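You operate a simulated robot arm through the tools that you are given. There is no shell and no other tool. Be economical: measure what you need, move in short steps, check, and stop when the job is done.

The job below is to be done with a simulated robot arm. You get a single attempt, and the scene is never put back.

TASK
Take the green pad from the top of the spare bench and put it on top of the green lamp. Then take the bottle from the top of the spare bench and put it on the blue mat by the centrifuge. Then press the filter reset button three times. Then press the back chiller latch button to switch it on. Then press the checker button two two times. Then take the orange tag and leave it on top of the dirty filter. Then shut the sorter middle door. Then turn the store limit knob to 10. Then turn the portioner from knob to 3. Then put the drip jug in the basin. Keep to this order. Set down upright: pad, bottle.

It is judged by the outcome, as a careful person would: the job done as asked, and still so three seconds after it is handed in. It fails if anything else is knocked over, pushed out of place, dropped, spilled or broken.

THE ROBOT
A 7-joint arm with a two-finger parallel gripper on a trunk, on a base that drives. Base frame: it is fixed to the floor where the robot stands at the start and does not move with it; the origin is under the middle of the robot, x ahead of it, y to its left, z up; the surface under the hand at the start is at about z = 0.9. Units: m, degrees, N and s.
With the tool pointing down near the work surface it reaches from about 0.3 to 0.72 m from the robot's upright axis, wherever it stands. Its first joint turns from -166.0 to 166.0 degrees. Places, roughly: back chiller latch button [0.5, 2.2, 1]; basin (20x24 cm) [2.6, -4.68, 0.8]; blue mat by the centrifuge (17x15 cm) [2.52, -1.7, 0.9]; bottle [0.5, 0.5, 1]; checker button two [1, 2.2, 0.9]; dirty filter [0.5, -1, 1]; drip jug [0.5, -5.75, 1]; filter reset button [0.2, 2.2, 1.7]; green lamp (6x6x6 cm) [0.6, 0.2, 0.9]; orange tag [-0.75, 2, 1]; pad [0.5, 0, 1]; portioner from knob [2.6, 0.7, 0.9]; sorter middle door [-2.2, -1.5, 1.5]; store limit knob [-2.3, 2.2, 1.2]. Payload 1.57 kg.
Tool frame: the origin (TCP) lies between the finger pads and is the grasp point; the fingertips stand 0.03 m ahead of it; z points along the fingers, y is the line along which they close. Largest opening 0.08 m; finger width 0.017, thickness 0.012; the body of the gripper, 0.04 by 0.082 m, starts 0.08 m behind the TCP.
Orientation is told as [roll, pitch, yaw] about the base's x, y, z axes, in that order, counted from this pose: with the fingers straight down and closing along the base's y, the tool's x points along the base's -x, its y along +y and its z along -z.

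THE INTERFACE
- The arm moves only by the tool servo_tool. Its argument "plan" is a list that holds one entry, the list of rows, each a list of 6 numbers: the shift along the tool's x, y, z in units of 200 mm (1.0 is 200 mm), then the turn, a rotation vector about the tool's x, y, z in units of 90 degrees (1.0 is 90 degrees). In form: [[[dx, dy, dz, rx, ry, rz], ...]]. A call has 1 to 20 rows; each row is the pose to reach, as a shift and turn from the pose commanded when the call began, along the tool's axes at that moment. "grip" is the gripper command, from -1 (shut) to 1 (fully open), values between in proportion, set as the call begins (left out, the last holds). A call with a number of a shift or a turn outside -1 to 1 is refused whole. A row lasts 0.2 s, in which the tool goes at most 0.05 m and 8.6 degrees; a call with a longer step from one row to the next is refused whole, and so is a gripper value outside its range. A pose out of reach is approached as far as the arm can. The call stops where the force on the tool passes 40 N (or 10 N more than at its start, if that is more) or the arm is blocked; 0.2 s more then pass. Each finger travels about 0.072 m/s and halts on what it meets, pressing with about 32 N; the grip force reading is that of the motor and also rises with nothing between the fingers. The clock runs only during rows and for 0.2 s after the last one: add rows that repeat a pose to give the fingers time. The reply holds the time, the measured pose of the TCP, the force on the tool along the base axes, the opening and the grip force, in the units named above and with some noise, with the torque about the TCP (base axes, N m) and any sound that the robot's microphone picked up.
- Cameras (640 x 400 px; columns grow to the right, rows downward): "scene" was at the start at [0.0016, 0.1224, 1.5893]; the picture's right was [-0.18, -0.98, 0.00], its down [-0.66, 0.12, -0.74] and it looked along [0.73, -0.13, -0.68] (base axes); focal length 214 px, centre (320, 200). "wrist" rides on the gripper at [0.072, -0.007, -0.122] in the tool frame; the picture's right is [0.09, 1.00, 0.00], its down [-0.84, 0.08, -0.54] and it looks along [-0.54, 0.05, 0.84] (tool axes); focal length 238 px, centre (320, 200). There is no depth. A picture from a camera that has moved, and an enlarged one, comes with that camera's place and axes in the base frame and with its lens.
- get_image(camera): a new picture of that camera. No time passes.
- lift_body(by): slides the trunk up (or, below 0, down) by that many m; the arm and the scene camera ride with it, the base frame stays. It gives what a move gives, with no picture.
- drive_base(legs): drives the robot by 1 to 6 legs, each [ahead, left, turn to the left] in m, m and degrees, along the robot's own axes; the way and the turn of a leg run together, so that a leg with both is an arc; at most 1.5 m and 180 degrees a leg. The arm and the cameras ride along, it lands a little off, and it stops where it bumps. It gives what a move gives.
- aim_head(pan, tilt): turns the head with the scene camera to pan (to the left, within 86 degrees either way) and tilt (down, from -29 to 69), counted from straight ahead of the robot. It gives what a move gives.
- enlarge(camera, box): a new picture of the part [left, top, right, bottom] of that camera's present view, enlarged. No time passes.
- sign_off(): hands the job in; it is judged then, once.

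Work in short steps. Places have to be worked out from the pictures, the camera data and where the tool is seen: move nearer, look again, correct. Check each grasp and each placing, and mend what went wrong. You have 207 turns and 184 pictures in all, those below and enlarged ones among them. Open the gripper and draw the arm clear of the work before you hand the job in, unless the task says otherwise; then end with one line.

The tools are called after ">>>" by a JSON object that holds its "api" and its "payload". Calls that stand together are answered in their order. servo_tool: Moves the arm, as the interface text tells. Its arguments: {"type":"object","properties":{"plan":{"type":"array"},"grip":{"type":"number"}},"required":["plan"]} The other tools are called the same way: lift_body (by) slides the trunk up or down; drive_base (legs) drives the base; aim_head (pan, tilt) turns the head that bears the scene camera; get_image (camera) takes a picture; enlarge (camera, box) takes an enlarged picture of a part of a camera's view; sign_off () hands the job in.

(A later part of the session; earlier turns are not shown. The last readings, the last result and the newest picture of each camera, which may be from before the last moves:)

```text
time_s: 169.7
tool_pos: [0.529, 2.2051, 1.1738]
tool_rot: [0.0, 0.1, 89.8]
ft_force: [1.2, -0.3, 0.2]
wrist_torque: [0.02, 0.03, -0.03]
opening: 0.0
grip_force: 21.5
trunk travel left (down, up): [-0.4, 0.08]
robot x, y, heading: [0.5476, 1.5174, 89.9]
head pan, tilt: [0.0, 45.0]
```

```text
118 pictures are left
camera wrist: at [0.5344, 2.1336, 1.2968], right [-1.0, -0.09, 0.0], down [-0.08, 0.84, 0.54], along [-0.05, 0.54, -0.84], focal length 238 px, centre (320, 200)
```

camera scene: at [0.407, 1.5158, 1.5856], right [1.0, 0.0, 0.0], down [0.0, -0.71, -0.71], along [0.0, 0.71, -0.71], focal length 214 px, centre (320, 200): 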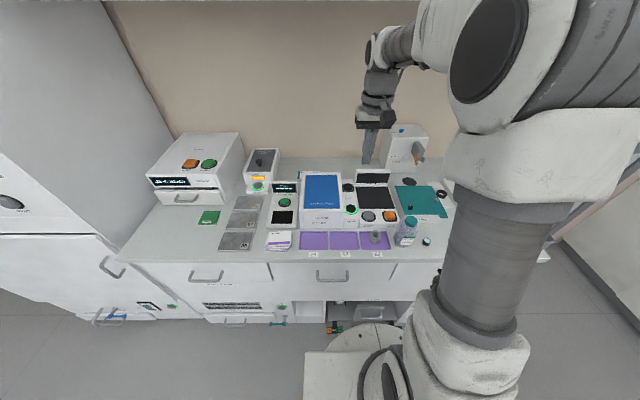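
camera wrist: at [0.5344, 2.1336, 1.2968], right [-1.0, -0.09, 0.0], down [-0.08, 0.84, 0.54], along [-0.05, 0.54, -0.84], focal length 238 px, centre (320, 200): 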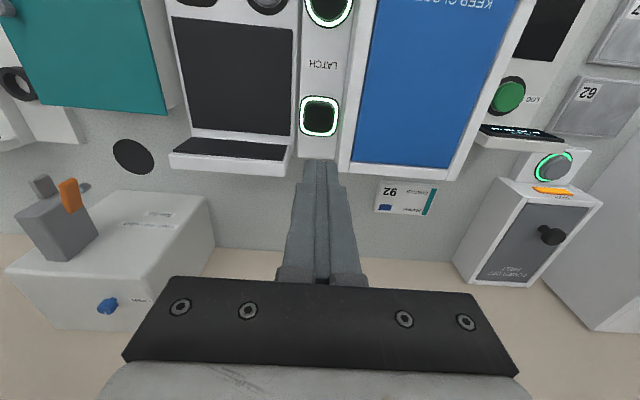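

The back latch is lit. Retract the arm slightly and drive right toward the checker.

>>> {"api": "servo_tool", "payload": {"plan": [[[0.2, 0, -0.1, 0, 0, 0], [0.4, 0, -0.2, 0, 0, 0], [0.6, 0, -0.3, 0, 0, 0], [0.8, 0, -0.3, 0, 0, 0], [1, 0, -0.3, 0, 0, 0], [1, 0, -0.3, 0, 0, 0]]]}}

>>> {"api": "drive_base", "payload": {"legs": [[0, -0.45, 0]]}}

>>> {"api": "aim_head", "payload": {"pan": 0, "tilt": 50}}

>>> {"api": "get_image", "payload": {"camera": "scene"}}

>>> {"api": "get_image", "payload": {"camera": "wrist"}}

```text
time_s: 171.1
tool_pos: [0.5301, 2.0059, 1.2339]
tool_rot: [-0.1, -0.2, 90.0]
ft_force: [0.7, -0.6, -0.2]
wrist_torque: [0.01, 0.01, 0.0]
opening: 0.0
grip_force: 21.1
trunk travel left (down, up): [-0.4, 0.08]
robot x, y, heading: [0.5425, 1.5146, 90.0]
head pan, tilt: [0.0, 45.0]
```

```text
time_s: 175.1
tool_pos: [0.9912, 2.0048, 1.235]
tool_rot: [0.1, 0.0, 89.4]
ft_force: [-0.6, 0.2, 0.3]
wrist_torque: [0.0, -0.02, 0.0]
opening: 0.0004
grip_force: 21.2
trunk travel left (down, up): [-0.4, 0.08]
robot x, y, heading: [1.0086, 1.5109, 89.1]
head pan, tilt: [0.0, 45.0]
```

```text
time_s: 175.7
tool_pos: [0.9915, 2.0039, 1.2344]
tool_rot: [0.0, 0.0, 89.4]
ft_force: [0.2, -1.1, 0.6]
wrist_torque: [0.0, 0.02, 0.01]
opening: 0.0001
grip_force: 21.8
trunk travel left (down, up): [-0.4, 0.08]
robot x, y, heading: [1.0057, 1.5128, 89.6]
head pan, tilt: [0.0, 50.0]
```

```text
117 pictures are left
camera scene: at [0.8664, 1.5095, 1.5788], right [1.0, -0.01, 0.0], down [-0.01, -0.77, -0.64], along [0.01, 0.64, -0.77], focal length 214 px, centre (320, 200)
```

scene: 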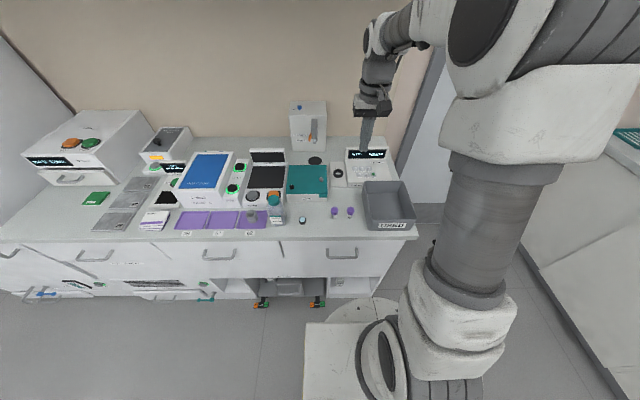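

```text
116 pictures are left
camera wrist: at [0.9969, 1.9332, 1.3563], right [-1.0, -0.08, 0.0], down [-0.07, 0.84, 0.54], along [-0.04, 0.54, -0.84], focal length 238 px, centre (320, 200)
```

wrist: 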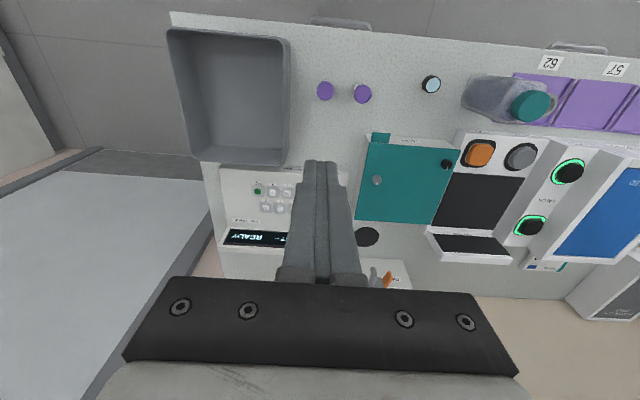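

>>> {"api": "enlarge", "payload": {"camera": "wrist", "box": [210, 160, 330, 250]}}

>>> {"api": "enlarge", "payload": {"camera": "scene", "box": [330, 140, 400, 190]}}

```text
4.44 times, centred on (270, 205) of wrist
camera zoom: at [0.9969, 1.9332, 1.3563], right [-1.0, -0.08, 0.0], down [-0.07, 0.84, 0.54], along [-0.04, 0.54, -0.84], focal length 1059 px, centre (542, 178)
```

zoom: 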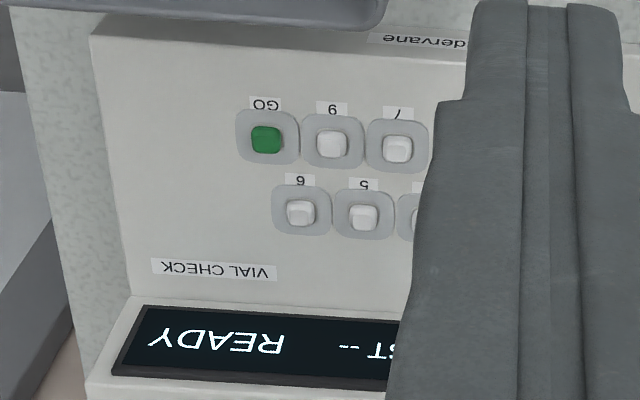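

```text
8.00 times, centred on (365, 165) of scene
camera zoom: at [0.8664, 1.5095, 1.5788], right [1.0, -0.01, 0.0], down [-0.01, -0.77, -0.64], along [0.01, 0.64, -0.77], focal length 1716 px, centre (-40, 480)
```

zoom: 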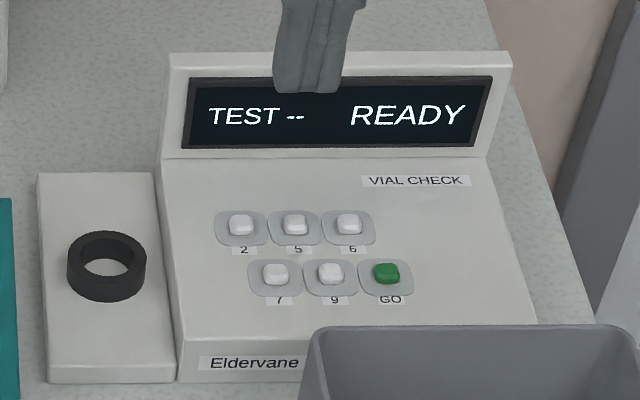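

The "2" key is top-left on the checker: ≈(1.037, 2.243, 0.922). I drive 5 cm nearer and move above it.

>>> {"api": "drive_base", "payload": {"legs": [[0.05, 0, 0]]}}

>>> {"api": "servo_tool", "payload": {"plan": [[[-0.2, -0.045, 0.05, 0, 0, 0], [-0.4, -0.09, 0.1, 0, 0, 0], [-0.6, -0.135, 0.2, 0, 0, 0], [-0.8, -0.18, 0.3, 0, 0, 0], [-0.91, -0.225, 0.45, 0, 0, 0], [-0.91, -0.225, 0.6, 0, 0, 0], [-0.91, -0.225, 0.7, 0, 0, 0], [-0.91, -0.225, 0.7, 0, 0, 0]]]}}

>>> {"api": "get_image", "payload": {"camera": "wrist"}}

>>> {"api": "enlarge", "payload": {"camera": "scene", "box": [330, 140, 400, 190]}}

```text
time_s: 176.8
tool_pos: [0.992, 2.0402, 1.233]
tool_rot: [-0.1, 0.0, 89.6]
ft_force: [0.4, 1.0, 0.3]
wrist_torque: [-0.01, -0.03, -0.01]
opening: 0.0004
grip_force: 21.4
trunk travel left (down, up): [-0.4, 0.08]
robot x, y, heading: [1.007, 1.548, 89.7]
head pan, tilt: [0.0, 50.0]
stopped in leg 1: the robot was blocked; the commanded pose is now the measured one
```

```text
time_s: 178.6
tool_pos: [1.0389, 2.2222, 1.0937]
tool_rot: [0.0, -0.1, 89.6]
ft_force: [-0.2, 0.3, -0.8]
wrist_torque: [-0.01, 0.0, 0.01]
opening: 0.0004
grip_force: 21.3
trunk travel left (down, up): [-0.4, 0.08]
robot x, y, heading: [1.0078, 1.5514, 89.6]
head pan, tilt: [0.0, 50.0]
```

```text
113 pictures are left
camera wrist: at [1.0442, 2.151, 1.216], right [-1.0, -0.09, 0.0], down [-0.07, 0.84, 0.54], along [-0.05, 0.54, -0.84], focal length 238 px, centre (320, 200)
```

wrist: 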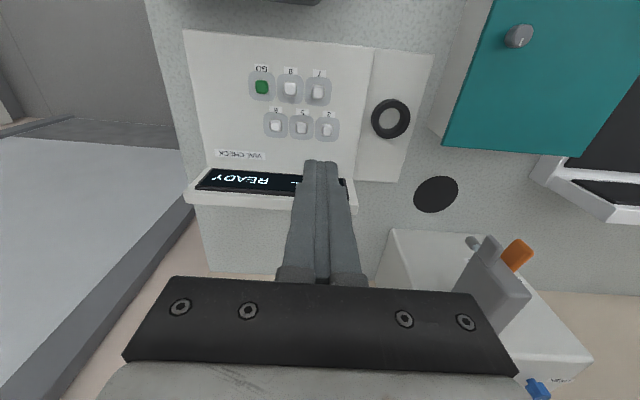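

```text
8.00 times, centred on (365, 165) of scene
camera zoom: at [0.8677, 1.5445, 1.5787], right [1.0, -0.01, 0.0], down [-0.01, -0.77, -0.64], along [0.0, 0.64, -0.77], focal length 1716 px, centre (-40, 480)
```

zoom: 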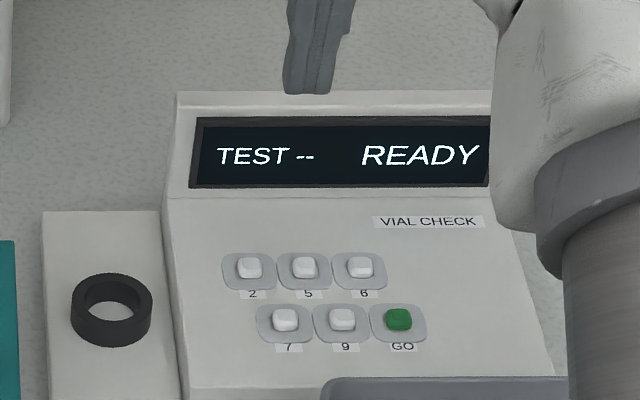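

Refined "2" key: (1.027, 2.233, 0.931). I correct and descend to just above it.

>>> {"api": "servo_tool", "payload": {"plan": [[[-0.055, 0.06, 0.1, 0, 0, 0], [-0.055, 0.06, 0.3, 0, 0, 0], [-0.055, 0.06, 0.45, 0, 0, 0], [-0.055, 0.06, 0.56, 0, 0, 0], [-0.055, 0.06, 0.58, 0, 0, 0], [-0.055, 0.06, 0.58, 0, 0, 0]]]}}

>>> {"api": "get_image", "payload": {"camera": "wrist"}}

>>> {"api": "enlarge", "payload": {"camera": "scene", "box": [330, 140, 400, 190]}}

```text
time_s: 180.0
tool_pos: [1.0261, 2.2339, 0.9752]
tool_rot: [-0.1, -0.1, 89.6]
ft_force: [-0.6, -0.1, -0.9]
wrist_torque: [-0.02, -0.01, 0.0]
opening: 0.0
grip_force: 21.7
trunk travel left (down, up): [-0.4, 0.08]
robot x, y, heading: [1.0069, 1.5513, 89.7]
head pan, tilt: [0.0, 50.0]
```

```text
111 pictures are left
camera wrist: at [1.0309, 2.1624, 1.0976], right [-1.0, -0.09, 0.0], down [-0.07, 0.84, 0.54], along [-0.05, 0.54, -0.84], focal length 238 px, centre (320, 200)
```

wrist: 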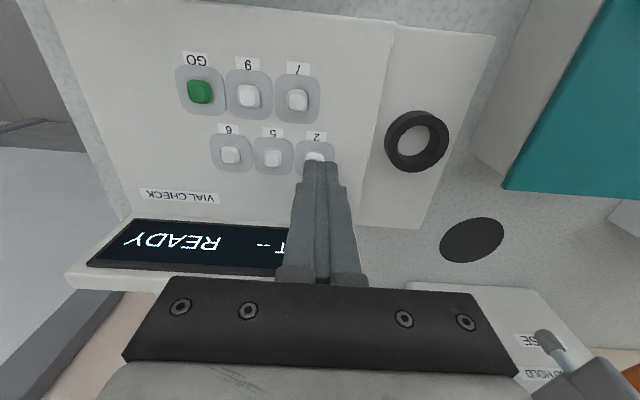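

```text
8.00 times, centred on (365, 165) of scene
camera zoom: at [0.8677, 1.5444, 1.5787], right [1.0, -0.01, 0.0], down [-0.01, -0.77, -0.64], along [0.0, 0.64, -0.77], focal length 1716 px, centre (-40, 480)
```

zoom: 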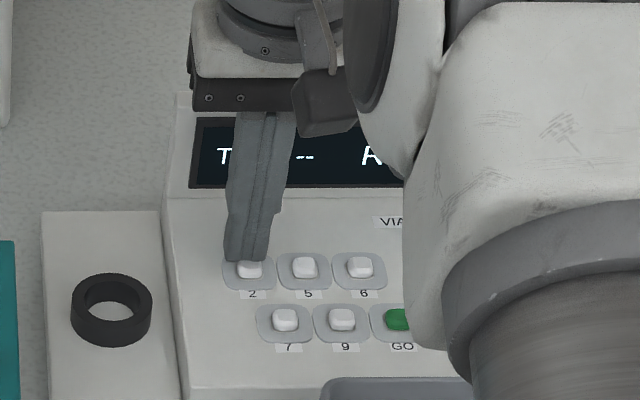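

Tips are directly above "2". First press in small steps.

>>> {"api": "servo_tool", "payload": {"plan": [[[0, 0, 0.03, 0, 0, 0], [0, 0, 0.05, 0, 0, 0], [0, 0, 0.06, 0, 0, 0], [0, 0, 0.07, 0, 0, 0], [0, 0, 0.08, 0, 0, 0]]]}}

```text
time_s: 181.2
tool_pos: [1.0265, 2.2336, 0.9661]
tool_rot: [0.0, -0.6, 89.6]
ft_force: [-4.3, -2.9, 32.2]
wrist_torque: [-0.16, 0.1, -0.08]
opening: 0.0002
grip_force: 21.3
trunk travel left (down, up): [-0.4, 0.08]
robot x, y, heading: [1.0086, 1.549, 89.7]
head pan, tilt: [0.0, 50.0]
heard: click
```

Click heard (32 N, a bit firm). Lift 2 cm, then press again slightly lighter.

>>> {"api": "servo_tool", "payload": {"plan": [[[0, 0, -0.05, 0, 0, 0], [0, 0, -0.1, 0, 0, 0], [0, 0, -0.1, 0, 0, 0]]]}}

>>> {"api": "enlarge", "payload": {"camera": "wrist", "box": [80, 40, 360, 290]}}

```text
time_s: 182.0
tool_pos: [1.0273, 2.2329, 0.9804]
tool_rot: [-0.1, 0.2, 89.6]
ft_force: [0.0, 0.3, 0.3]
wrist_torque: [0.01, 0.03, -0.01]
opening: 0.0
grip_force: 21.1
trunk travel left (down, up): [-0.4, 0.08]
robot x, y, heading: [1.0086, 1.551, 89.5]
head pan, tilt: [0.0, 50.0]
```

```text
1.60 times, centred on (220, 165) of wrist
camera zoom: at [1.032, 2.1616, 1.1024], right [-1.0, -0.08, 0.0], down [-0.07, 0.84, 0.54], along [-0.04, 0.54, -0.84], focal length 381 px, centre (480, 256)
```

zoom: 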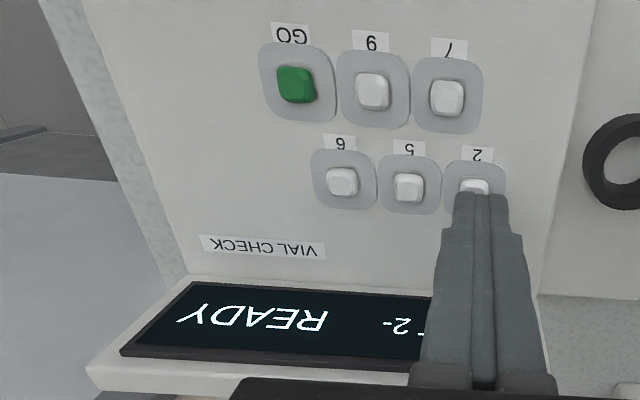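

The display shows "TEST 2-": one press registered. Second press.

>>> {"api": "servo_tool", "payload": {"plan": [[[0, 0, 0.05, 0, 0, 0], [0, 0, 0.07, 0, 0, 0], [0, 0, 0.08, 0, 0, 0], [0, 0, 0.087, 0, 0, 0], [0, 0, 0.093, 0, 0, 0]]]}}

>>> {"api": "servo_tool", "payload": {"plan": [[[0, 0, -0.1, 0, 0, 0], [0, 0, -0.3, 0, 0, 0], [0, 0, -0.5, 0, 0, 0], [0, 0, -0.7, 0, 0, 0], [0, 0, -0.7, 0, 0, 0]]]}}

>>> {"api": "enlarge", "payload": {"camera": "wrist", "box": [80, 40, 360, 290]}}

>>> {"api": "enlarge", "payload": {"camera": "scene", "box": [330, 140, 400, 190]}}

```text
time_s: 183.2
tool_pos: [1.0268, 2.2332, 0.967]
tool_rot: [0.0, -0.4, 89.7]
ft_force: [0.4, -1.8, 23.7]
wrist_torque: [-0.12, -0.03, -0.05]
opening: 0.0002
grip_force: 20.7
trunk travel left (down, up): [-0.4, 0.08]
robot x, y, heading: [1.0072, 1.5501, 90.0]
head pan, tilt: [0.0, 50.0]
heard: click
```

```text
time_s: 184.4
tool_pos: [1.0238, 2.2339, 1.1026]
tool_rot: [-0.1, 0.1, 89.5]
ft_force: [-0.5, -0.1, -0.5]
wrist_torque: [0.02, 0.01, 0.0]
opening: 0.0
grip_force: 21.5
trunk travel left (down, up): [-0.4, 0.08]
robot x, y, heading: [1.0059, 1.5488, 89.6]
head pan, tilt: [0.0, 50.0]
```

```text
1.60 times, centred on (220, 165) of wrist
camera zoom: at [1.0295, 2.163, 1.2254], right [-1.0, -0.09, 0.0], down [-0.07, 0.84, 0.54], along [-0.05, 0.54, -0.84], focal length 381 px, centre (480, 256)
```

zoom: 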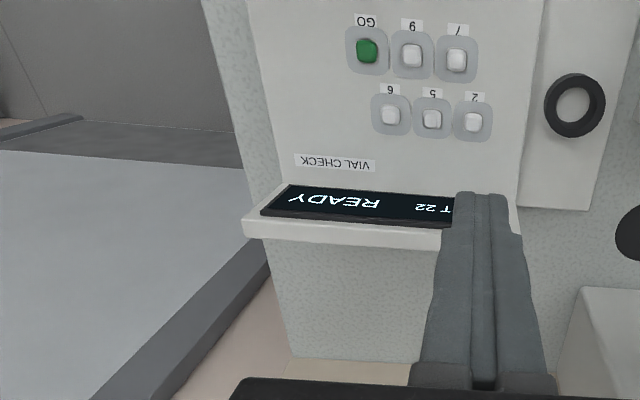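

```text
8.00 times, centred on (365, 165) of scene
camera zoom: at [0.8677, 1.5443, 1.5787], right [1.0, -0.01, 0.0], down [-0.01, -0.77, -0.64], along [0.0, 0.64, -0.77], focal length 1716 px, centre (-40, 480)
```

zoom: 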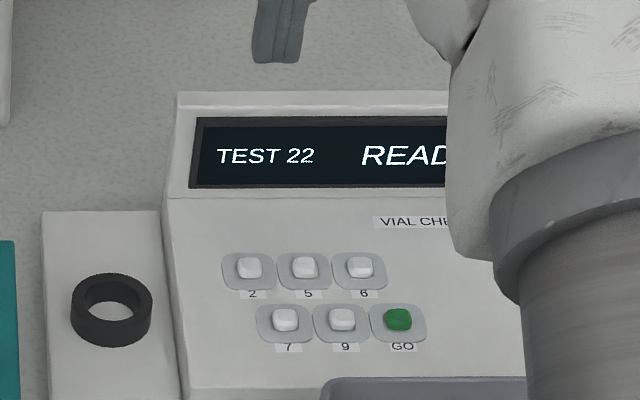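

"TEST 22" is displayed. Next the orange tag in the tall machine to the left. I retract and drive there.

>>> {"api": "servo_tool", "payload": {"plan": [[[0.2, 0, -0.1, 0, 0, 0], [0.4, 0, -0.2, 0, 0, 0], [0.6, 0, -0.3, 0, 0, 0], [0.8, 0, -0.45, 0, 0, 0], [1, 0, -0.55, 0, 0, 0]]]}}

>>> {"api": "servo_tool", "payload": {"plan": [[[0.2, 0, 0, 0, 0, 0], [0.4, 0, 0, 0, 0, 0], [0.6, 0, 0, 0, 0, 0], [0.6, 0, 0, 0, 0, 0]]]}}

>>> {"api": "drive_base", "payload": {"legs": [[-0.25, 0, 0], [0, 1.5, 0], [0, 0.15, 0]]}}

>>> {"api": "aim_head", "payload": {"pan": 0, "tilt": 25}}

>>> {"api": "get_image", "payload": {"camera": "scene"}}

```text
time_s: 185.6
tool_pos: [1.0255, 2.0326, 1.2146]
tool_rot: [0.0, 0.0, 89.6]
ft_force: [-1.2, 1.0, 0.0]
wrist_torque: [-0.04, 0.01, 0.01]
opening: 0.0
grip_force: 21.3
trunk travel left (down, up): [-0.4, 0.08]
robot x, y, heading: [1.011, 1.551, 89.4]
head pan, tilt: [0.0, 50.0]
```

```text
time_s: 186.6
tool_pos: [1.0222, 1.9138, 1.2141]
tool_rot: [0.1, 0.1, 89.6]
ft_force: [0.7, -0.8, 0.0]
wrist_torque: [0.01, 0.0, -0.01]
opening: 0.0
grip_force: 21.4
trunk travel left (down, up): [-0.4, 0.08]
robot x, y, heading: [1.0121, 1.5488, 89.5]
head pan, tilt: [0.0, 50.0]
```

```text
time_s: 201.3
tool_pos: [-0.6509, 1.6601, 1.2133]
tool_rot: [-0.1, 0.1, 90.5]
ft_force: [0.0, 0.8, 1.1]
wrist_torque: [0.01, -0.02, 0.0]
opening: 0.0
grip_force: 21.6
trunk travel left (down, up): [-0.4, 0.08]
robot x, y, heading: [-0.6573, 1.2977, 90.4]
head pan, tilt: [0.0, 50.0]
```

```text
time_s: 202.2
tool_pos: [-0.6517, 1.6603, 1.2133]
tool_rot: [0.0, 0.1, 90.5]
ft_force: [0.5, 0.0, 0.3]
wrist_torque: [0.04, 0.04, 0.04]
opening: 0.0
grip_force: 21.3
trunk travel left (down, up): [-0.4, 0.08]
robot x, y, heading: [-0.6597, 1.2951, 90.3]
head pan, tilt: [0.0, 25.0]
```

```text
106 pictures are left
camera scene: at [-0.8004, 1.3039, 1.6161], right [1.0, 0.01, 0.0], down [0.0, -0.42, -0.91], along [-0.01, 0.91, -0.42], focal length 214 px, centre (320, 200)
```

scene: 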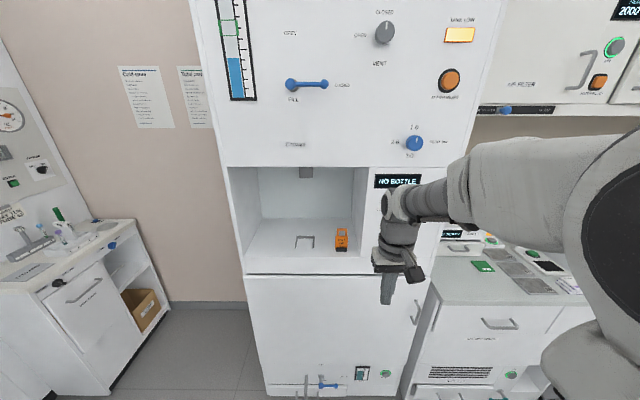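

>>> {"api": "enlarge", "payload": {"camera": "scene", "box": [230, 160, 390, 275]}}

>>> {"api": "enlarge", "payload": {"camera": "scene", "box": [320, 218, 364, 258]}}

```text
3.48 times, centred on (310, 218) of scene
camera zoom: at [-0.8004, 1.3039, 1.6161], right [1.0, 0.01, 0.0], down [0.0, -0.42, -0.91], along [-0.01, 0.91, -0.42], focal length 746 px, centre (355, 139)
```

zoom: 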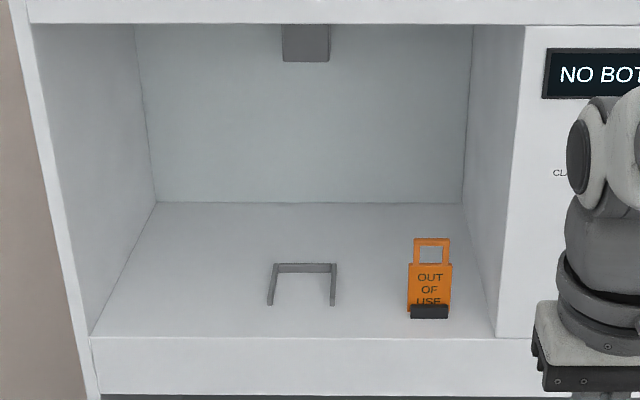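

```text
10.00 times, centred on (342, 238) of scene
camera zoom: at [-0.8004, 1.3039, 1.6161], right [1.0, 0.01, 0.0], down [0.0, -0.42, -0.91], along [-0.01, 0.91, -0.42], focal length 2145 px, centre (100, -180)
```

zoom: 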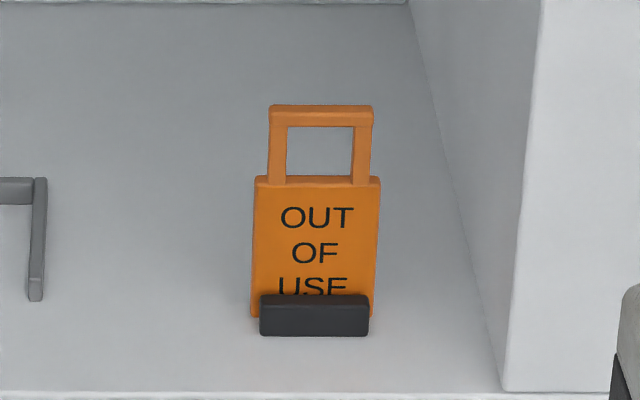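

The tag "OUT OF USE" stands in a slot block in the niche. I take a wrist view for triangulation.

>>> {"api": "get_image", "payload": {"camera": "wrist"}}

```text
103 pictures are left
camera wrist: at [-0.6455, 1.5888, 1.336], right [-0.99, -0.1, 0.0], down [-0.09, 0.84, 0.54], along [-0.05, 0.54, -0.84], focal length 238 px, centre (320, 200)
```

wrist: 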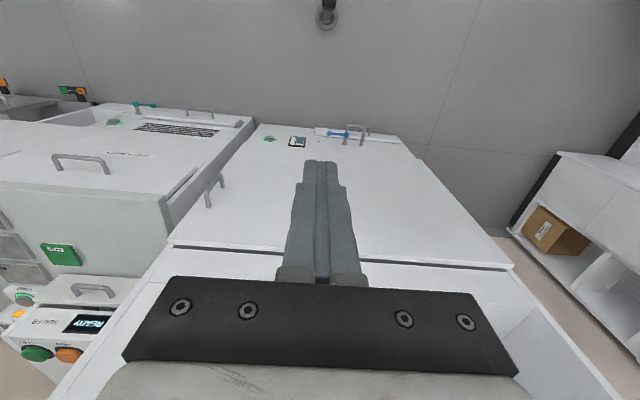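

Plan: grasp the tag's side edges with the tool horizontal (so it can later be laid flat with the tool down). First turn the tool horizontal.

>>> {"api": "servo_tool", "payload": {"plan": [[[-0.04, 0, -0.09, 0, -0.09, 0], [-0.08, 0, -0.18, 0, -0.18, 0], [-0.12, 0, -0.27, 0, -0.27, 0], [-0.16, 0, -0.36, 0, -0.36, 0], [-0.2, 0, -0.45, 0, -0.45, 0], [-0.24, 0, -0.45, 0, -0.54, 0], [-0.28, 0, -0.45, 0, -0.63, 0], [-0.32, 0, -0.45, 0, -0.72, 0], [-0.36, 0, -0.45, 0, -0.81, 0], [-0.4, 0, -0.45, 0, -0.9, 0], [-0.4, 0, -0.45, 0, -0.98, 0], [-0.4, 0, -0.45, 0, -1, 0], [-0.4, 0, -0.45, 0, -1, 0]]], "grip": 1}}

>>> {"api": "servo_tool", "payload": {"plan": [[[0.2, 0.1, -0.05, 0, 0, 0], [0.4, 0.2, -0.1, 0, 0, 0], [0.6, 0.3, -0.1, 0, 0, 0], [0.8, 0.3, -0.1, 0, 0, 0], [1, 0.3, -0.1, 0, 0, 0], [1, 0.3, -0.1, 0, 0, 0]]]}}

>>> {"api": "get_image", "payload": {"camera": "wrist"}}

>>> {"api": "get_image", "payload": {"camera": "scene"}}

```text
time_s: 205.0
tool_pos: [-0.649, 1.7859, 1.3247]
tool_rot: [-49.0, -90.0, 139.4]
ft_force: [0.3, 1.1, -0.1]
wrist_torque: [0.02, -0.02, 0.02]
opening: 0.0798
grip_force: 0.0
out of reach, approached as far as the arm can: row 9, 10, 11, 12, 13
trunk travel left (down, up): [-0.4, 0.08]
robot x, y, heading: [-0.6619, 1.2954, 90.6]
head pan, tilt: [0.0, 25.0]
```

```text
time_s: 206.4
tool_pos: [-0.7143, 1.7808, 1.1166]
tool_rot: [-42.6, -90.1, 133.1]
ft_force: [0.4, 0.7, -0.6]
wrist_torque: [-0.02, 0.0, 0.01]
opening: 0.0799
grip_force: 0.1
out of reach, approached as far as the arm can: row 1, 2, 3, 4, 5, 6
trunk travel left (down, up): [-0.4, 0.08]
robot x, y, heading: [-0.6588, 1.2932, 90.5]
head pan, tilt: [0.0, 25.0]
```

```text
102 pictures are left
camera wrist: at [-0.706, 1.6605, 1.0459], right [-1.0, -0.01, -0.09], down [-0.07, -0.54, 0.84], along [-0.06, 0.84, 0.54], focal length 238 px, centre (320, 200)
```

wrist: 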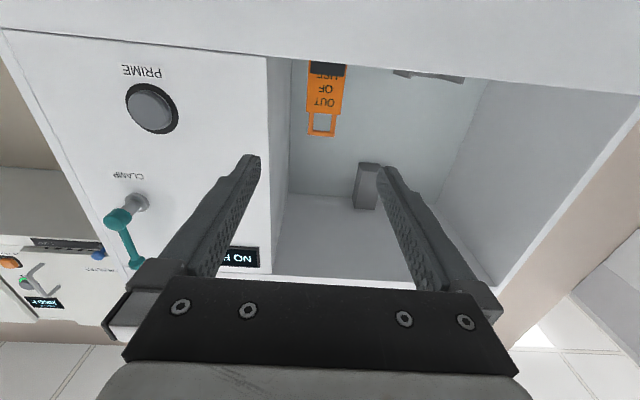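

```text
101 pictures are left
camera scene: at [-0.8005, 1.304, 1.6162], right [1.0, 0.01, 0.0], down [0.0, -0.42, -0.91], along [-0.01, 0.91, -0.42], focal length 214 px, centre (320, 200)
```

scene: 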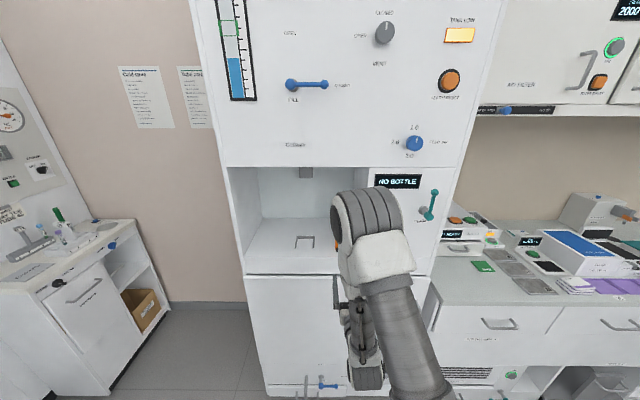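

>>> {"api": "enlarge", "payload": {"camera": "wrist", "box": [280, 40, 380, 150]}}

```text
3.64 times, centred on (330, 95) of wrist
camera zoom: at [-0.706, 1.6605, 1.0459], right [-1.0, -0.01, -0.09], down [-0.07, -0.54, 0.84], along [-0.06, 0.84, 0.54], focal length 867 px, centre (284, 582)
```

zoom: 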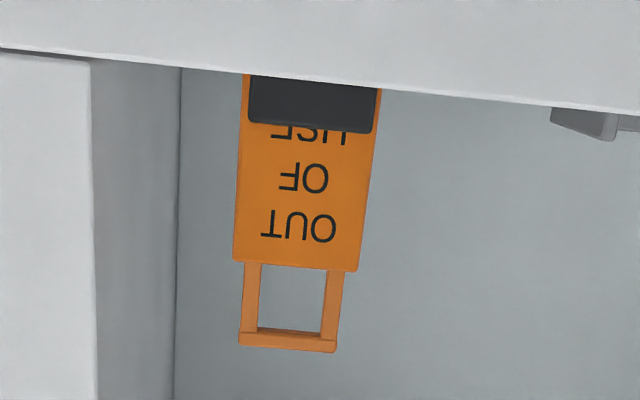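

Tag located: body centre x≈−0.7225, y≈2.021, body top z≈1.127, stand top ≈1.075. I drive 0.13 m closer and check alignment.

>>> {"api": "drive_base", "payload": {"legs": [[0.13, 0, 0]]}}

>>> {"api": "get_image", "payload": {"camera": "wrist"}}

```text
time_s: 207.9
tool_pos: [-0.7124, 1.9128, 1.1194]
tool_rot: [-40.7, -90.0, 131.1]
ft_force: [-0.1, 0.0, 0.5]
wrist_torque: [0.05, -0.01, 0.02]
opening: 0.0803
grip_force: 0.1
trunk travel left (down, up): [-0.4, 0.08]
robot x, y, heading: [-0.6618, 1.4241, 90.4]
head pan, tilt: [0.0, 25.0]
```

```text
99 pictures are left
camera wrist: at [-0.7061, 1.791, 1.0463], right [-1.0, -0.01, -0.09], down [-0.07, -0.54, 0.84], along [-0.06, 0.84, 0.54], focal length 238 px, centre (320, 200)
```

wrist: 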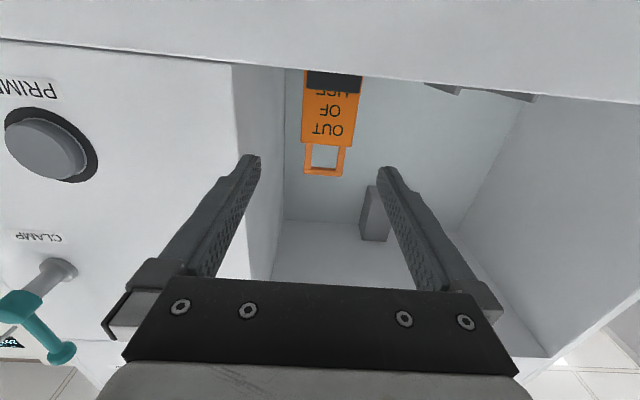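

>>> {"api": "servo_tool", "payload": {"plan": [[[0.05, 0.025, 0, 0, 0, 0], [0.095, 0.047, 0, 0, 0, 0], [0.095, 0.047, 0.1, 0, 0, 0], [0.095, 0.047, 0.1, 0, 0, 0]]]}}

>>> {"api": "get_image", "payload": {"camera": "wrist"}}

```text
time_s: 208.9
tool_pos: [-0.7204, 1.9333, 1.0993]
tool_rot: [-53.2, -89.9, 143.5]
ft_force: [0.4, -0.8, 0.1]
wrist_torque: [0.0, -0.02, -0.03]
opening: 0.0799
grip_force: 0.0
trunk travel left (down, up): [-0.4, 0.08]
robot x, y, heading: [-0.6594, 1.4242, 90.5]
head pan, tilt: [0.0, 25.0]
```

```text
98 pictures are left
camera wrist: at [-0.715, 1.8108, 1.0277], right [-1.0, -0.01, -0.09], down [-0.07, -0.54, 0.84], along [-0.06, 0.84, 0.54], focal length 238 px, centre (320, 200)
```

wrist: 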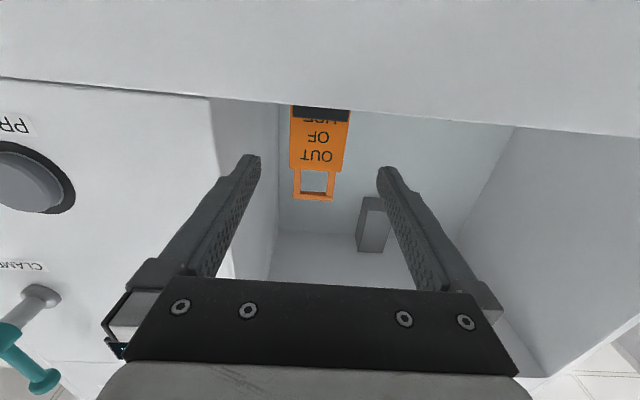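

Centred and at the right height. Advance 7 cm so the plate sits near the fingertips.

>>> {"api": "servo_tool", "payload": {"plan": [[[0, 0, 0.1, 0, 0, 0], [0, 0, 0.2, 0, 0, 0], [0, 0, 0.28, 0, 0, 0], [0, 0, 0.35, 0, 0, 0], [0, 0, 0.35, 0, 0, 0]]]}}

>>> {"api": "get_image", "payload": {"camera": "wrist"}}

>>> {"api": "enlarge", "payload": {"camera": "scene", "box": [280, 170, 400, 280]}}

```text
time_s: 210.1
tool_pos: [-0.7229, 2.0033, 1.099]
tool_rot: [-65.1, -89.9, 155.5]
ft_force: [-0.3, 0.1, 1.2]
wrist_torque: [-0.05, -0.01, 0.01]
opening: 0.0797
grip_force: 0.0
trunk travel left (down, up): [-0.4, 0.08]
robot x, y, heading: [-0.662, 1.4262, 90.6]
head pan, tilt: [0.0, 25.0]
```

```text
97 pictures are left
camera wrist: at [-0.7165, 1.8816, 1.0278], right [-1.0, -0.01, -0.09], down [-0.07, -0.54, 0.84], along [-0.06, 0.84, 0.54], focal length 238 px, centre (320, 200)
```

wrist: 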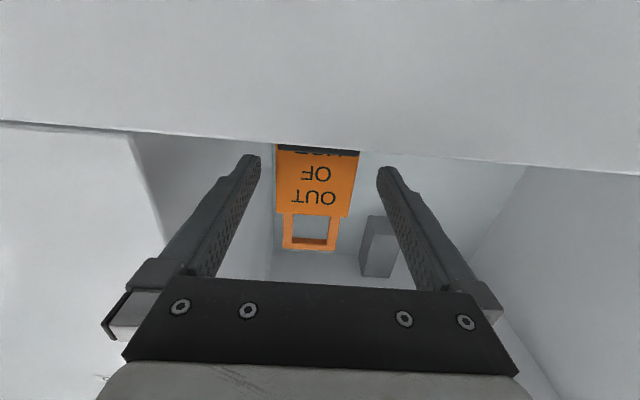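

```text
3.64 times, centred on (340, 225) of scene
camera zoom: at [-0.8014, 1.4345, 1.6162], right [1.0, 0.01, 0.0], down [0.0, -0.42, -0.91], along [-0.01, 0.91, -0.42], focal length 780 px, centre (247, 109)
```

zoom: 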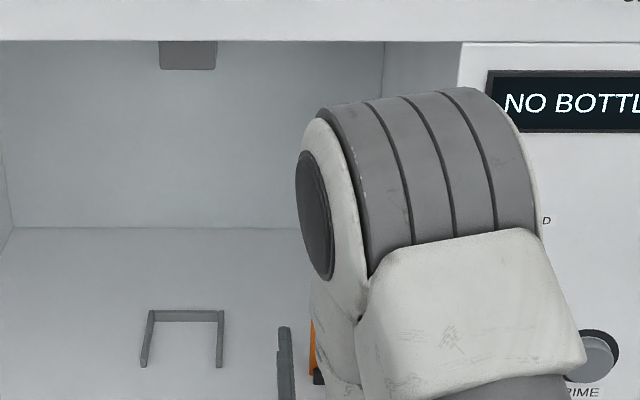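

The plate seems slightly nearer the TCP than intended; I back off 6 mm and close.

>>> {"api": "servo_tool", "payload": {"plan": [[[0, 0, -0.03, 0, 0, 0], [0, 0, -0.03, 0, 0, 0]]]}}

>>> {"api": "servo_tool", "payload": {"plan": [[[0, 0, 0, 0, 0, 0], [0, 0, 0, 0, 0, 0], [0, 0, 0, 0, 0, 0], [0, 0, 0, 0, 0, 0]]], "grip": -1}}

>>> {"api": "get_image", "payload": {"camera": "wrist"}}

```text
time_s: 210.7
tool_pos: [-0.7219, 1.9968, 1.0995]
tool_rot: [-36.3, -89.9, 126.7]
ft_force: [1.1, 0.3, 0.2]
wrist_torque: [-0.03, -0.01, 0.0]
opening: 0.0799
grip_force: 0.1
trunk travel left (down, up): [-0.4, 0.08]
robot x, y, heading: [-0.6608, 1.4271, 90.0]
head pan, tilt: [0.0, 25.0]
```

```text
time_s: 211.7
tool_pos: [-0.7224, 1.997, 1.0982]
tool_rot: [-51.4, -89.9, 141.8]
ft_force: [-0.3, 0.3, 0.4]
wrist_torque: [-0.01, 0.02, 0.04]
opening: 0.0486
grip_force: 31.8
trunk travel left (down, up): [-0.4, 0.08]
robot x, y, heading: [-0.6638, 1.4254, 90.6]
head pan, tilt: [0.0, 25.0]
```

```text
95 pictures are left
camera wrist: at [-0.7164, 1.8752, 1.0276], right [-1.0, -0.01, -0.09], down [-0.07, -0.54, 0.84], along [-0.06, 0.84, 0.54], focal length 238 px, centre (320, 200)
```

wrist: 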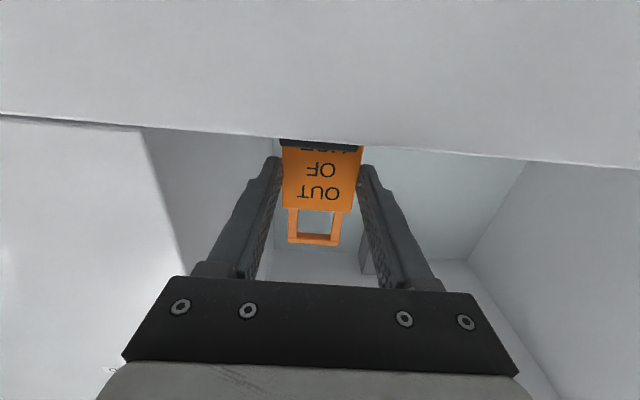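

Gripped at 48.6 mm. Lift straight up 6 cm out of the slot.

>>> {"api": "servo_tool", "payload": {"plan": [[[-0.05, 0, 0, 0, 0, 0], [-0.1, 0, 0, 0, 0, 0], [-0.18, 0, 0, 0, 0, 0], [-0.3, 0, 0, 0, 0, 0], [-0.3, 0, 0, 0, 0, 0]]]}}

>>> {"api": "get_image", "payload": {"camera": "wrist"}}

```text
time_s: 212.9
tool_pos: [-0.723, 1.9956, 1.1594]
tool_rot: [-32.1, -89.9, 122.5]
ft_force: [-0.2, 0.3, -0.8]
wrist_torque: [-0.04, -0.04, 0.0]
opening: 0.0486
grip_force: 32.3
trunk travel left (down, up): [-0.4, 0.08]
robot x, y, heading: [-0.6613, 1.4251, 90.8]
head pan, tilt: [0.0, 25.0]
```

```text
94 pictures are left
camera wrist: at [-0.7166, 1.8743, 1.0874], right [-1.0, -0.01, -0.09], down [-0.07, -0.54, 0.84], along [-0.06, 0.84, 0.54], focal length 238 px, centre (320, 200)
```

wrist: 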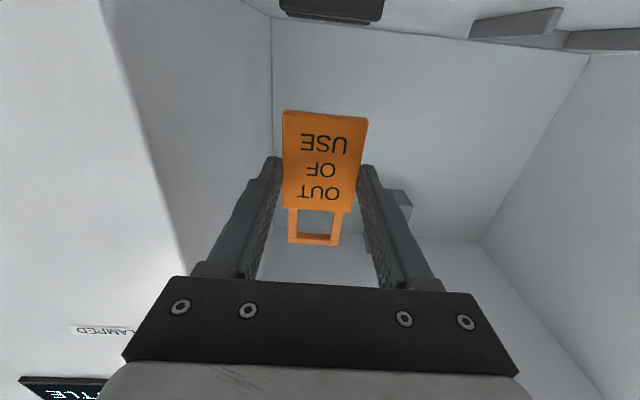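

The tag is free, held ~2 cm from the TCP near the tips. I back straight out, then continue back toward the benches' near side.

>>> {"api": "drive_base", "payload": {"legs": [[-0.3, 0, 0], [-1.0, 0, 0]]}}

>>> {"api": "aim_head", "payload": {"pan": -86, "tilt": 40}}

>>> {"api": "get_image", "payload": {"camera": "scene"}}

>>> {"api": "get_image", "payload": {"camera": "wrist"}}

```text
time_s: 221.8
tool_pos: [-0.7156, 0.7175, 1.1589]
tool_rot: [-43.1, -89.9, 133.9]
ft_force: [-1.2, 0.4, -0.1]
wrist_torque: [-0.01, -0.01, -0.02]
opening: 0.0487
grip_force: 31.6
trunk travel left (down, up): [-0.4, 0.08]
robot x, y, heading: [-0.6501, 0.1464, 91.0]
head pan, tilt: [0.0, 25.0]
```

```text
time_s: 223.4
tool_pos: [-0.7161, 0.7182, 1.1589]
tool_rot: [-41.2, -89.8, 132.1]
ft_force: [0.2, 0.0, -1.2]
wrist_torque: [0.01, 0.05, -0.01]
opening: 0.0488
grip_force: 32.2
trunk travel left (down, up): [-0.4, 0.08]
robot x, y, heading: [-0.6472, 0.1485, 90.6]
head pan, tilt: [-85.9, 40.0]
```

```text
93 pictures are left
camera scene: at [-0.704, 0.0702, 1.5929], right [0.09, -1.0, 0.0], down [-0.64, -0.06, -0.77], along [0.76, 0.07, -0.64], focal length 214 px, centre (320, 200)
```

scene: 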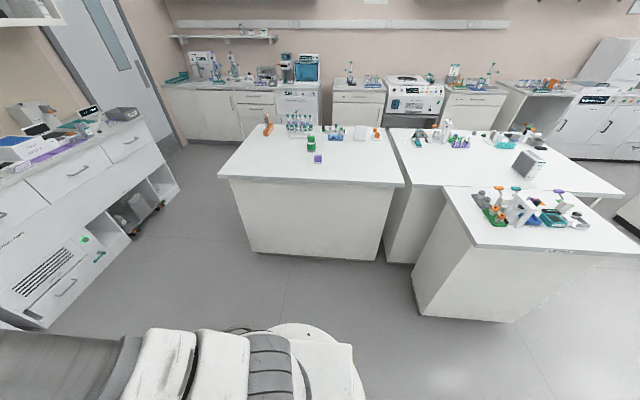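

```text
92 pictures are left
camera wrist: at [-0.7087, 0.5957, 1.0872], right [-1.0, -0.01, -0.09], down [-0.07, -0.54, 0.84], along [-0.06, 0.84, 0.54], focal length 238 px, centre (320, 200)
```

wrist: 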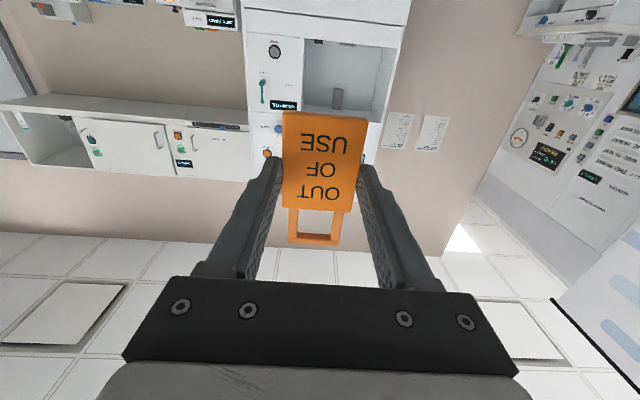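

Filter ≈(0.46, −1.06) on bench two; bench three fills its near side up to y≈−1.2. I'll approach from about (−0.05, −1.55). Drive there in stages.

>>> {"api": "drive_base", "payload": {"legs": [[-1.5, 0, 0], [-0.2, 0, 0], [0, 0, -45]]}}

>>> {"api": "aim_head", "payload": {"pan": 0, "tilt": 40}}

>>> {"api": "get_image", "payload": {"camera": "scene"}}

```text
time_s: 237.6
tool_pos: [-0.2812, -1.1135, 1.1589]
tool_rot: [-41.2, -89.9, 87.9]
ft_force: [-0.3, -1.1, 0.0]
wrist_torque: [0.01, 0.01, 0.02]
opening: 0.0487
grip_force: 32.3
trunk travel left (down, up): [-0.4, 0.08]
robot x, y, heading: [-0.629, -1.5692, 46.9]
head pan, tilt: [-85.9, 40.0]
```

```text
time_s: 239.2
tool_pos: [-0.279, -1.1137, 1.1592]
tool_rot: [-40.3, -89.8, 87.1]
ft_force: [-0.4, 0.2, -1.2]
wrist_torque: [0.03, 0.01, -0.02]
opening: 0.0489
grip_force: 31.3
trunk travel left (down, up): [-0.4, 0.08]
robot x, y, heading: [-0.6315, -1.567, 46.8]
head pan, tilt: [0.0, 40.0]
```

```text
91 pictures are left
camera scene: at [-0.7276, -1.4718, 1.5929], right [0.73, -0.69, 0.0], down [-0.44, -0.47, -0.77], along [0.53, 0.56, -0.64], focal length 214 px, centre (320, 200)
```

scene: 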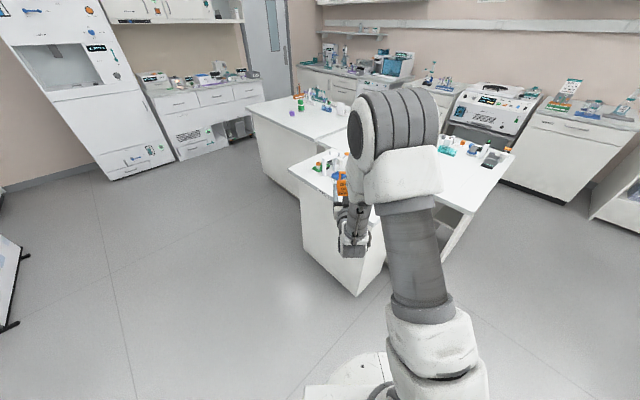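

I strafe right first (clear floor), raising the tag, for a better look at the filter.

>>> {"api": "servo_tool", "payload": {"plan": [[[-0.2, 0, 0, 0, 0, 0], [-0.4, 0, 0, 0, 0, 0], [-0.5, 0, 0, 0, 0, 0], [-0.5, 0, 0, 0, 0, 0]]]}}

>>> {"api": "drive_base", "payload": {"legs": [[0, -0.41, 0]]}}

>>> {"api": "aim_head", "payload": {"pan": 5, "tilt": 40}}

>>> {"api": "get_image", "payload": {"camera": "scene"}}

```text
time_s: 240.2
tool_pos: [-0.2806, -1.1124, 1.2606]
tool_rot: [-41.0, -89.9, 87.6]
ft_force: [0.4, -0.2, -0.5]
wrist_torque: [0.01, 0.01, 0.04]
opening: 0.0488
grip_force: 32.1
trunk travel left (down, up): [-0.4, 0.08]
robot x, y, heading: [-0.6301, -1.5694, 46.5]
head pan, tilt: [0.0, 40.0]
```

```text
time_s: 243.8
tool_pos: [0.0146, -1.3896, 1.26]
tool_rot: [-38.2, -89.8, 85.3]
ft_force: [0.1, -0.5, 0.5]
wrist_torque: [-0.01, 0.0, -0.02]
opening: 0.0487
grip_force: 31.8
trunk travel left (down, up): [-0.4, 0.08]
robot x, y, heading: [-0.3317, -1.8454, 47.0]
head pan, tilt: [0.0, 40.0]
```

```text
time_s: 244.5
tool_pos: [0.0157, -1.39, 1.2587]
tool_rot: [-37.7, -89.9, 84.8]
ft_force: [0.3, -0.6, -0.1]
wrist_torque: [-0.02, 0.02, 0.0]
opening: 0.0486
grip_force: 31.6
trunk travel left (down, up): [-0.4, 0.08]
robot x, y, heading: [-0.332, -1.849, 46.8]
head pan, tilt: [5.0, 40.0]
```

```text
90 pictures are left
camera scene: at [-0.4363, -1.7463, 1.5929], right [0.79, -0.62, 0.0], down [-0.4, -0.51, -0.77], along [0.47, 0.6, -0.64], focal length 214 px, centre (320, 200)
```

scene: 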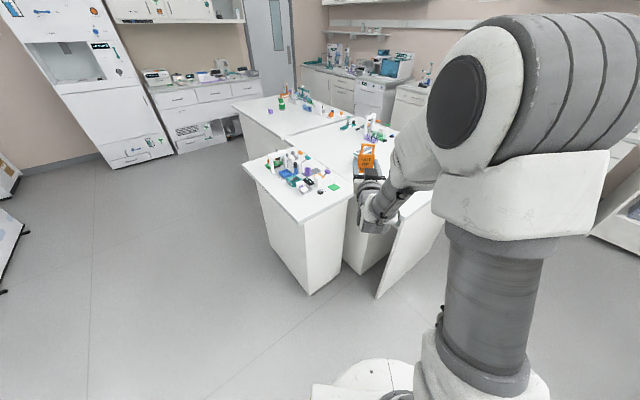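

Path ahead along the 47° heading is clear; I drive 0.40 m toward the bench corner.

>>> {"api": "drive_base", "payload": {"legs": [[0.4, 0, 0]]}}

>>> {"api": "aim_head", "payload": {"pan": 0, "tilt": 45}}

>>> {"api": "get_image", "payload": {"camera": "scene"}}

```text
time_s: 247.7
tool_pos: [0.2885, -1.093, 1.2581]
tool_rot: [-39.6, -89.9, 86.7]
ft_force: [-0.2, 0.4, -0.3]
wrist_torque: [-0.01, 0.0, -0.03]
opening: 0.0488
grip_force: 31.7
trunk travel left (down, up): [-0.4, 0.08]
robot x, y, heading: [-0.056, -1.5516, 47.4]
head pan, tilt: [5.0, 40.0]
```

```text
time_s: 248.3
tool_pos: [0.2884, -1.0927, 1.2595]
tool_rot: [-40.6, -89.9, 87.9]
ft_force: [0.3, 0.0, -0.2]
wrist_torque: [0.0, 0.02, -0.02]
opening: 0.0486
grip_force: 32.3
trunk travel left (down, up): [-0.4, 0.08]
robot x, y, heading: [-0.0573, -1.5527, 47.3]
head pan, tilt: [0.0, 45.0]
```

```text
89 pictures are left
camera scene: at [-0.1585, -1.4578, 1.5857], right [0.73, -0.68, 0.0], down [-0.48, -0.52, -0.71], along [0.48, 0.52, -0.71], focal length 214 px, centre (320, 200)
```

scene: 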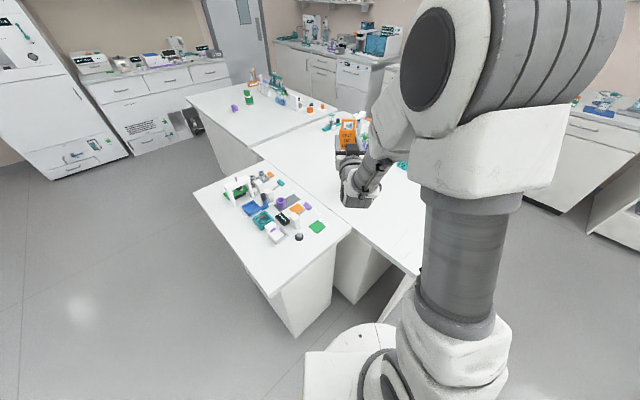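

I rotate the tool to point down so the tag lies flat, keeping it high and slightly back from the filter.

>>> {"api": "servo_tool", "payload": {"plan": [[[-0.03, 0, -0.03, 0, 0.09, 0], [-0.06, 0, -0.06, 0, 0.18, 0], [-0.09, 0, -0.09, 0, 0.27, 0], [-0.12, 0, -0.12, 0, 0.36, 0], [-0.15, 0, -0.15, 0, 0.45, 0], [-0.15, 0, -0.2, 0, 0.54, 0], [-0.15, 0, -0.25, 0, 0.63, 0], [-0.15, 0, -0.3, 0, 0.72, 0], [-0.15, 0, -0.3, 0, 0.81, 0], [-0.15, 0, -0.3, 0, 0.9, 0], [-0.15, 0, -0.3, 0, 0.98, 0], [-0.15, 0, -0.3, 0, 1, 0], [-0.15, 0, -0.3, 0, 1, 0]]]}}

>>> {"api": "get_image", "payload": {"camera": "wrist"}}

>>> {"api": "get_image", "payload": {"camera": "scene"}}

```text
time_s: 251.1
tool_pos: [0.2484, -1.1361, 1.2906]
tool_rot: [0.0, 0.0, 47.2]
ft_force: [0.2, -0.1, -0.5]
wrist_torque: [-0.02, -0.01, 0.01]
opening: 0.0486
grip_force: 32.0
out of reach, approached as far as the arm can: row 5
trunk travel left (down, up): [-0.4, 0.08]
robot x, y, heading: [-0.0578, -1.5499, 47.2]
head pan, tilt: [0.0, 45.0]
```

```text
88 pictures are left
camera wrist: at [0.203, -1.1934, 1.4118], right [-0.79, 0.61, 0.0], down [0.51, 0.67, 0.54], along [0.33, 0.43, -0.84], focal length 238 px, centre (320, 200)
```

wrist: 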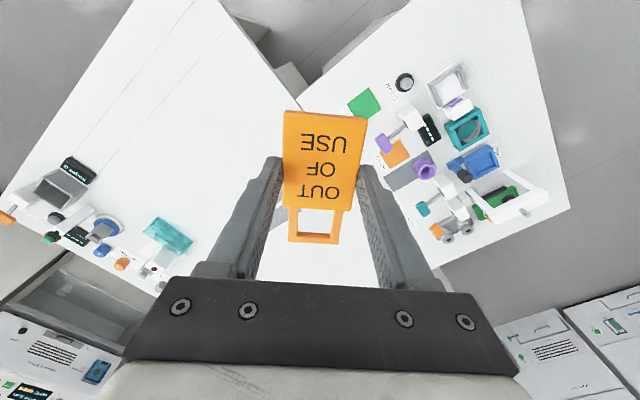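

```text
87 pictures are left
camera scene: at [-0.1585, -1.4579, 1.5856], right [0.73, -0.68, 0.0], down [-0.48, -0.52, -0.71], along [0.48, 0.52, -0.71], focal length 214 px, centre (320, 200)
```

scene: 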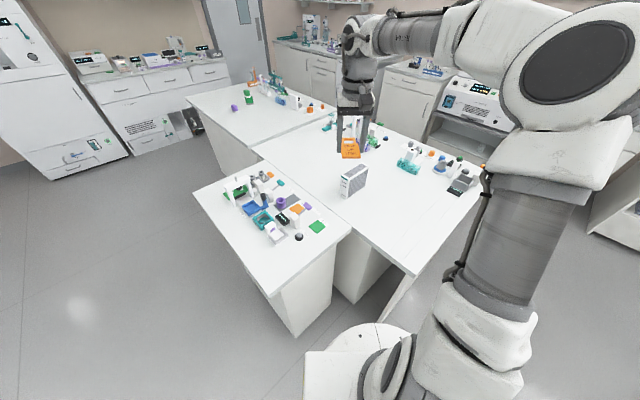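

>>> {"api": "enlarge", "payload": {"camera": "scene", "box": [310, 130, 400, 210]}}

```text
5.00 times, centred on (355, 170) of scene
camera zoom: at [-0.1585, -1.4579, 1.5856], right [0.73, -0.68, 0.0], down [-0.48, -0.52, -0.71], along [0.48, 0.52, -0.71], focal length 1072 px, centre (145, 350)
```

zoom: 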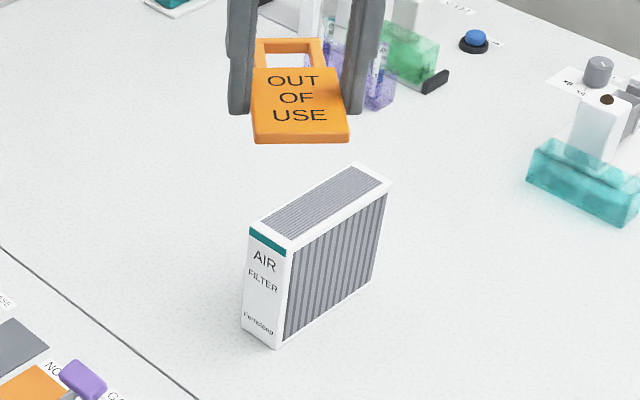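

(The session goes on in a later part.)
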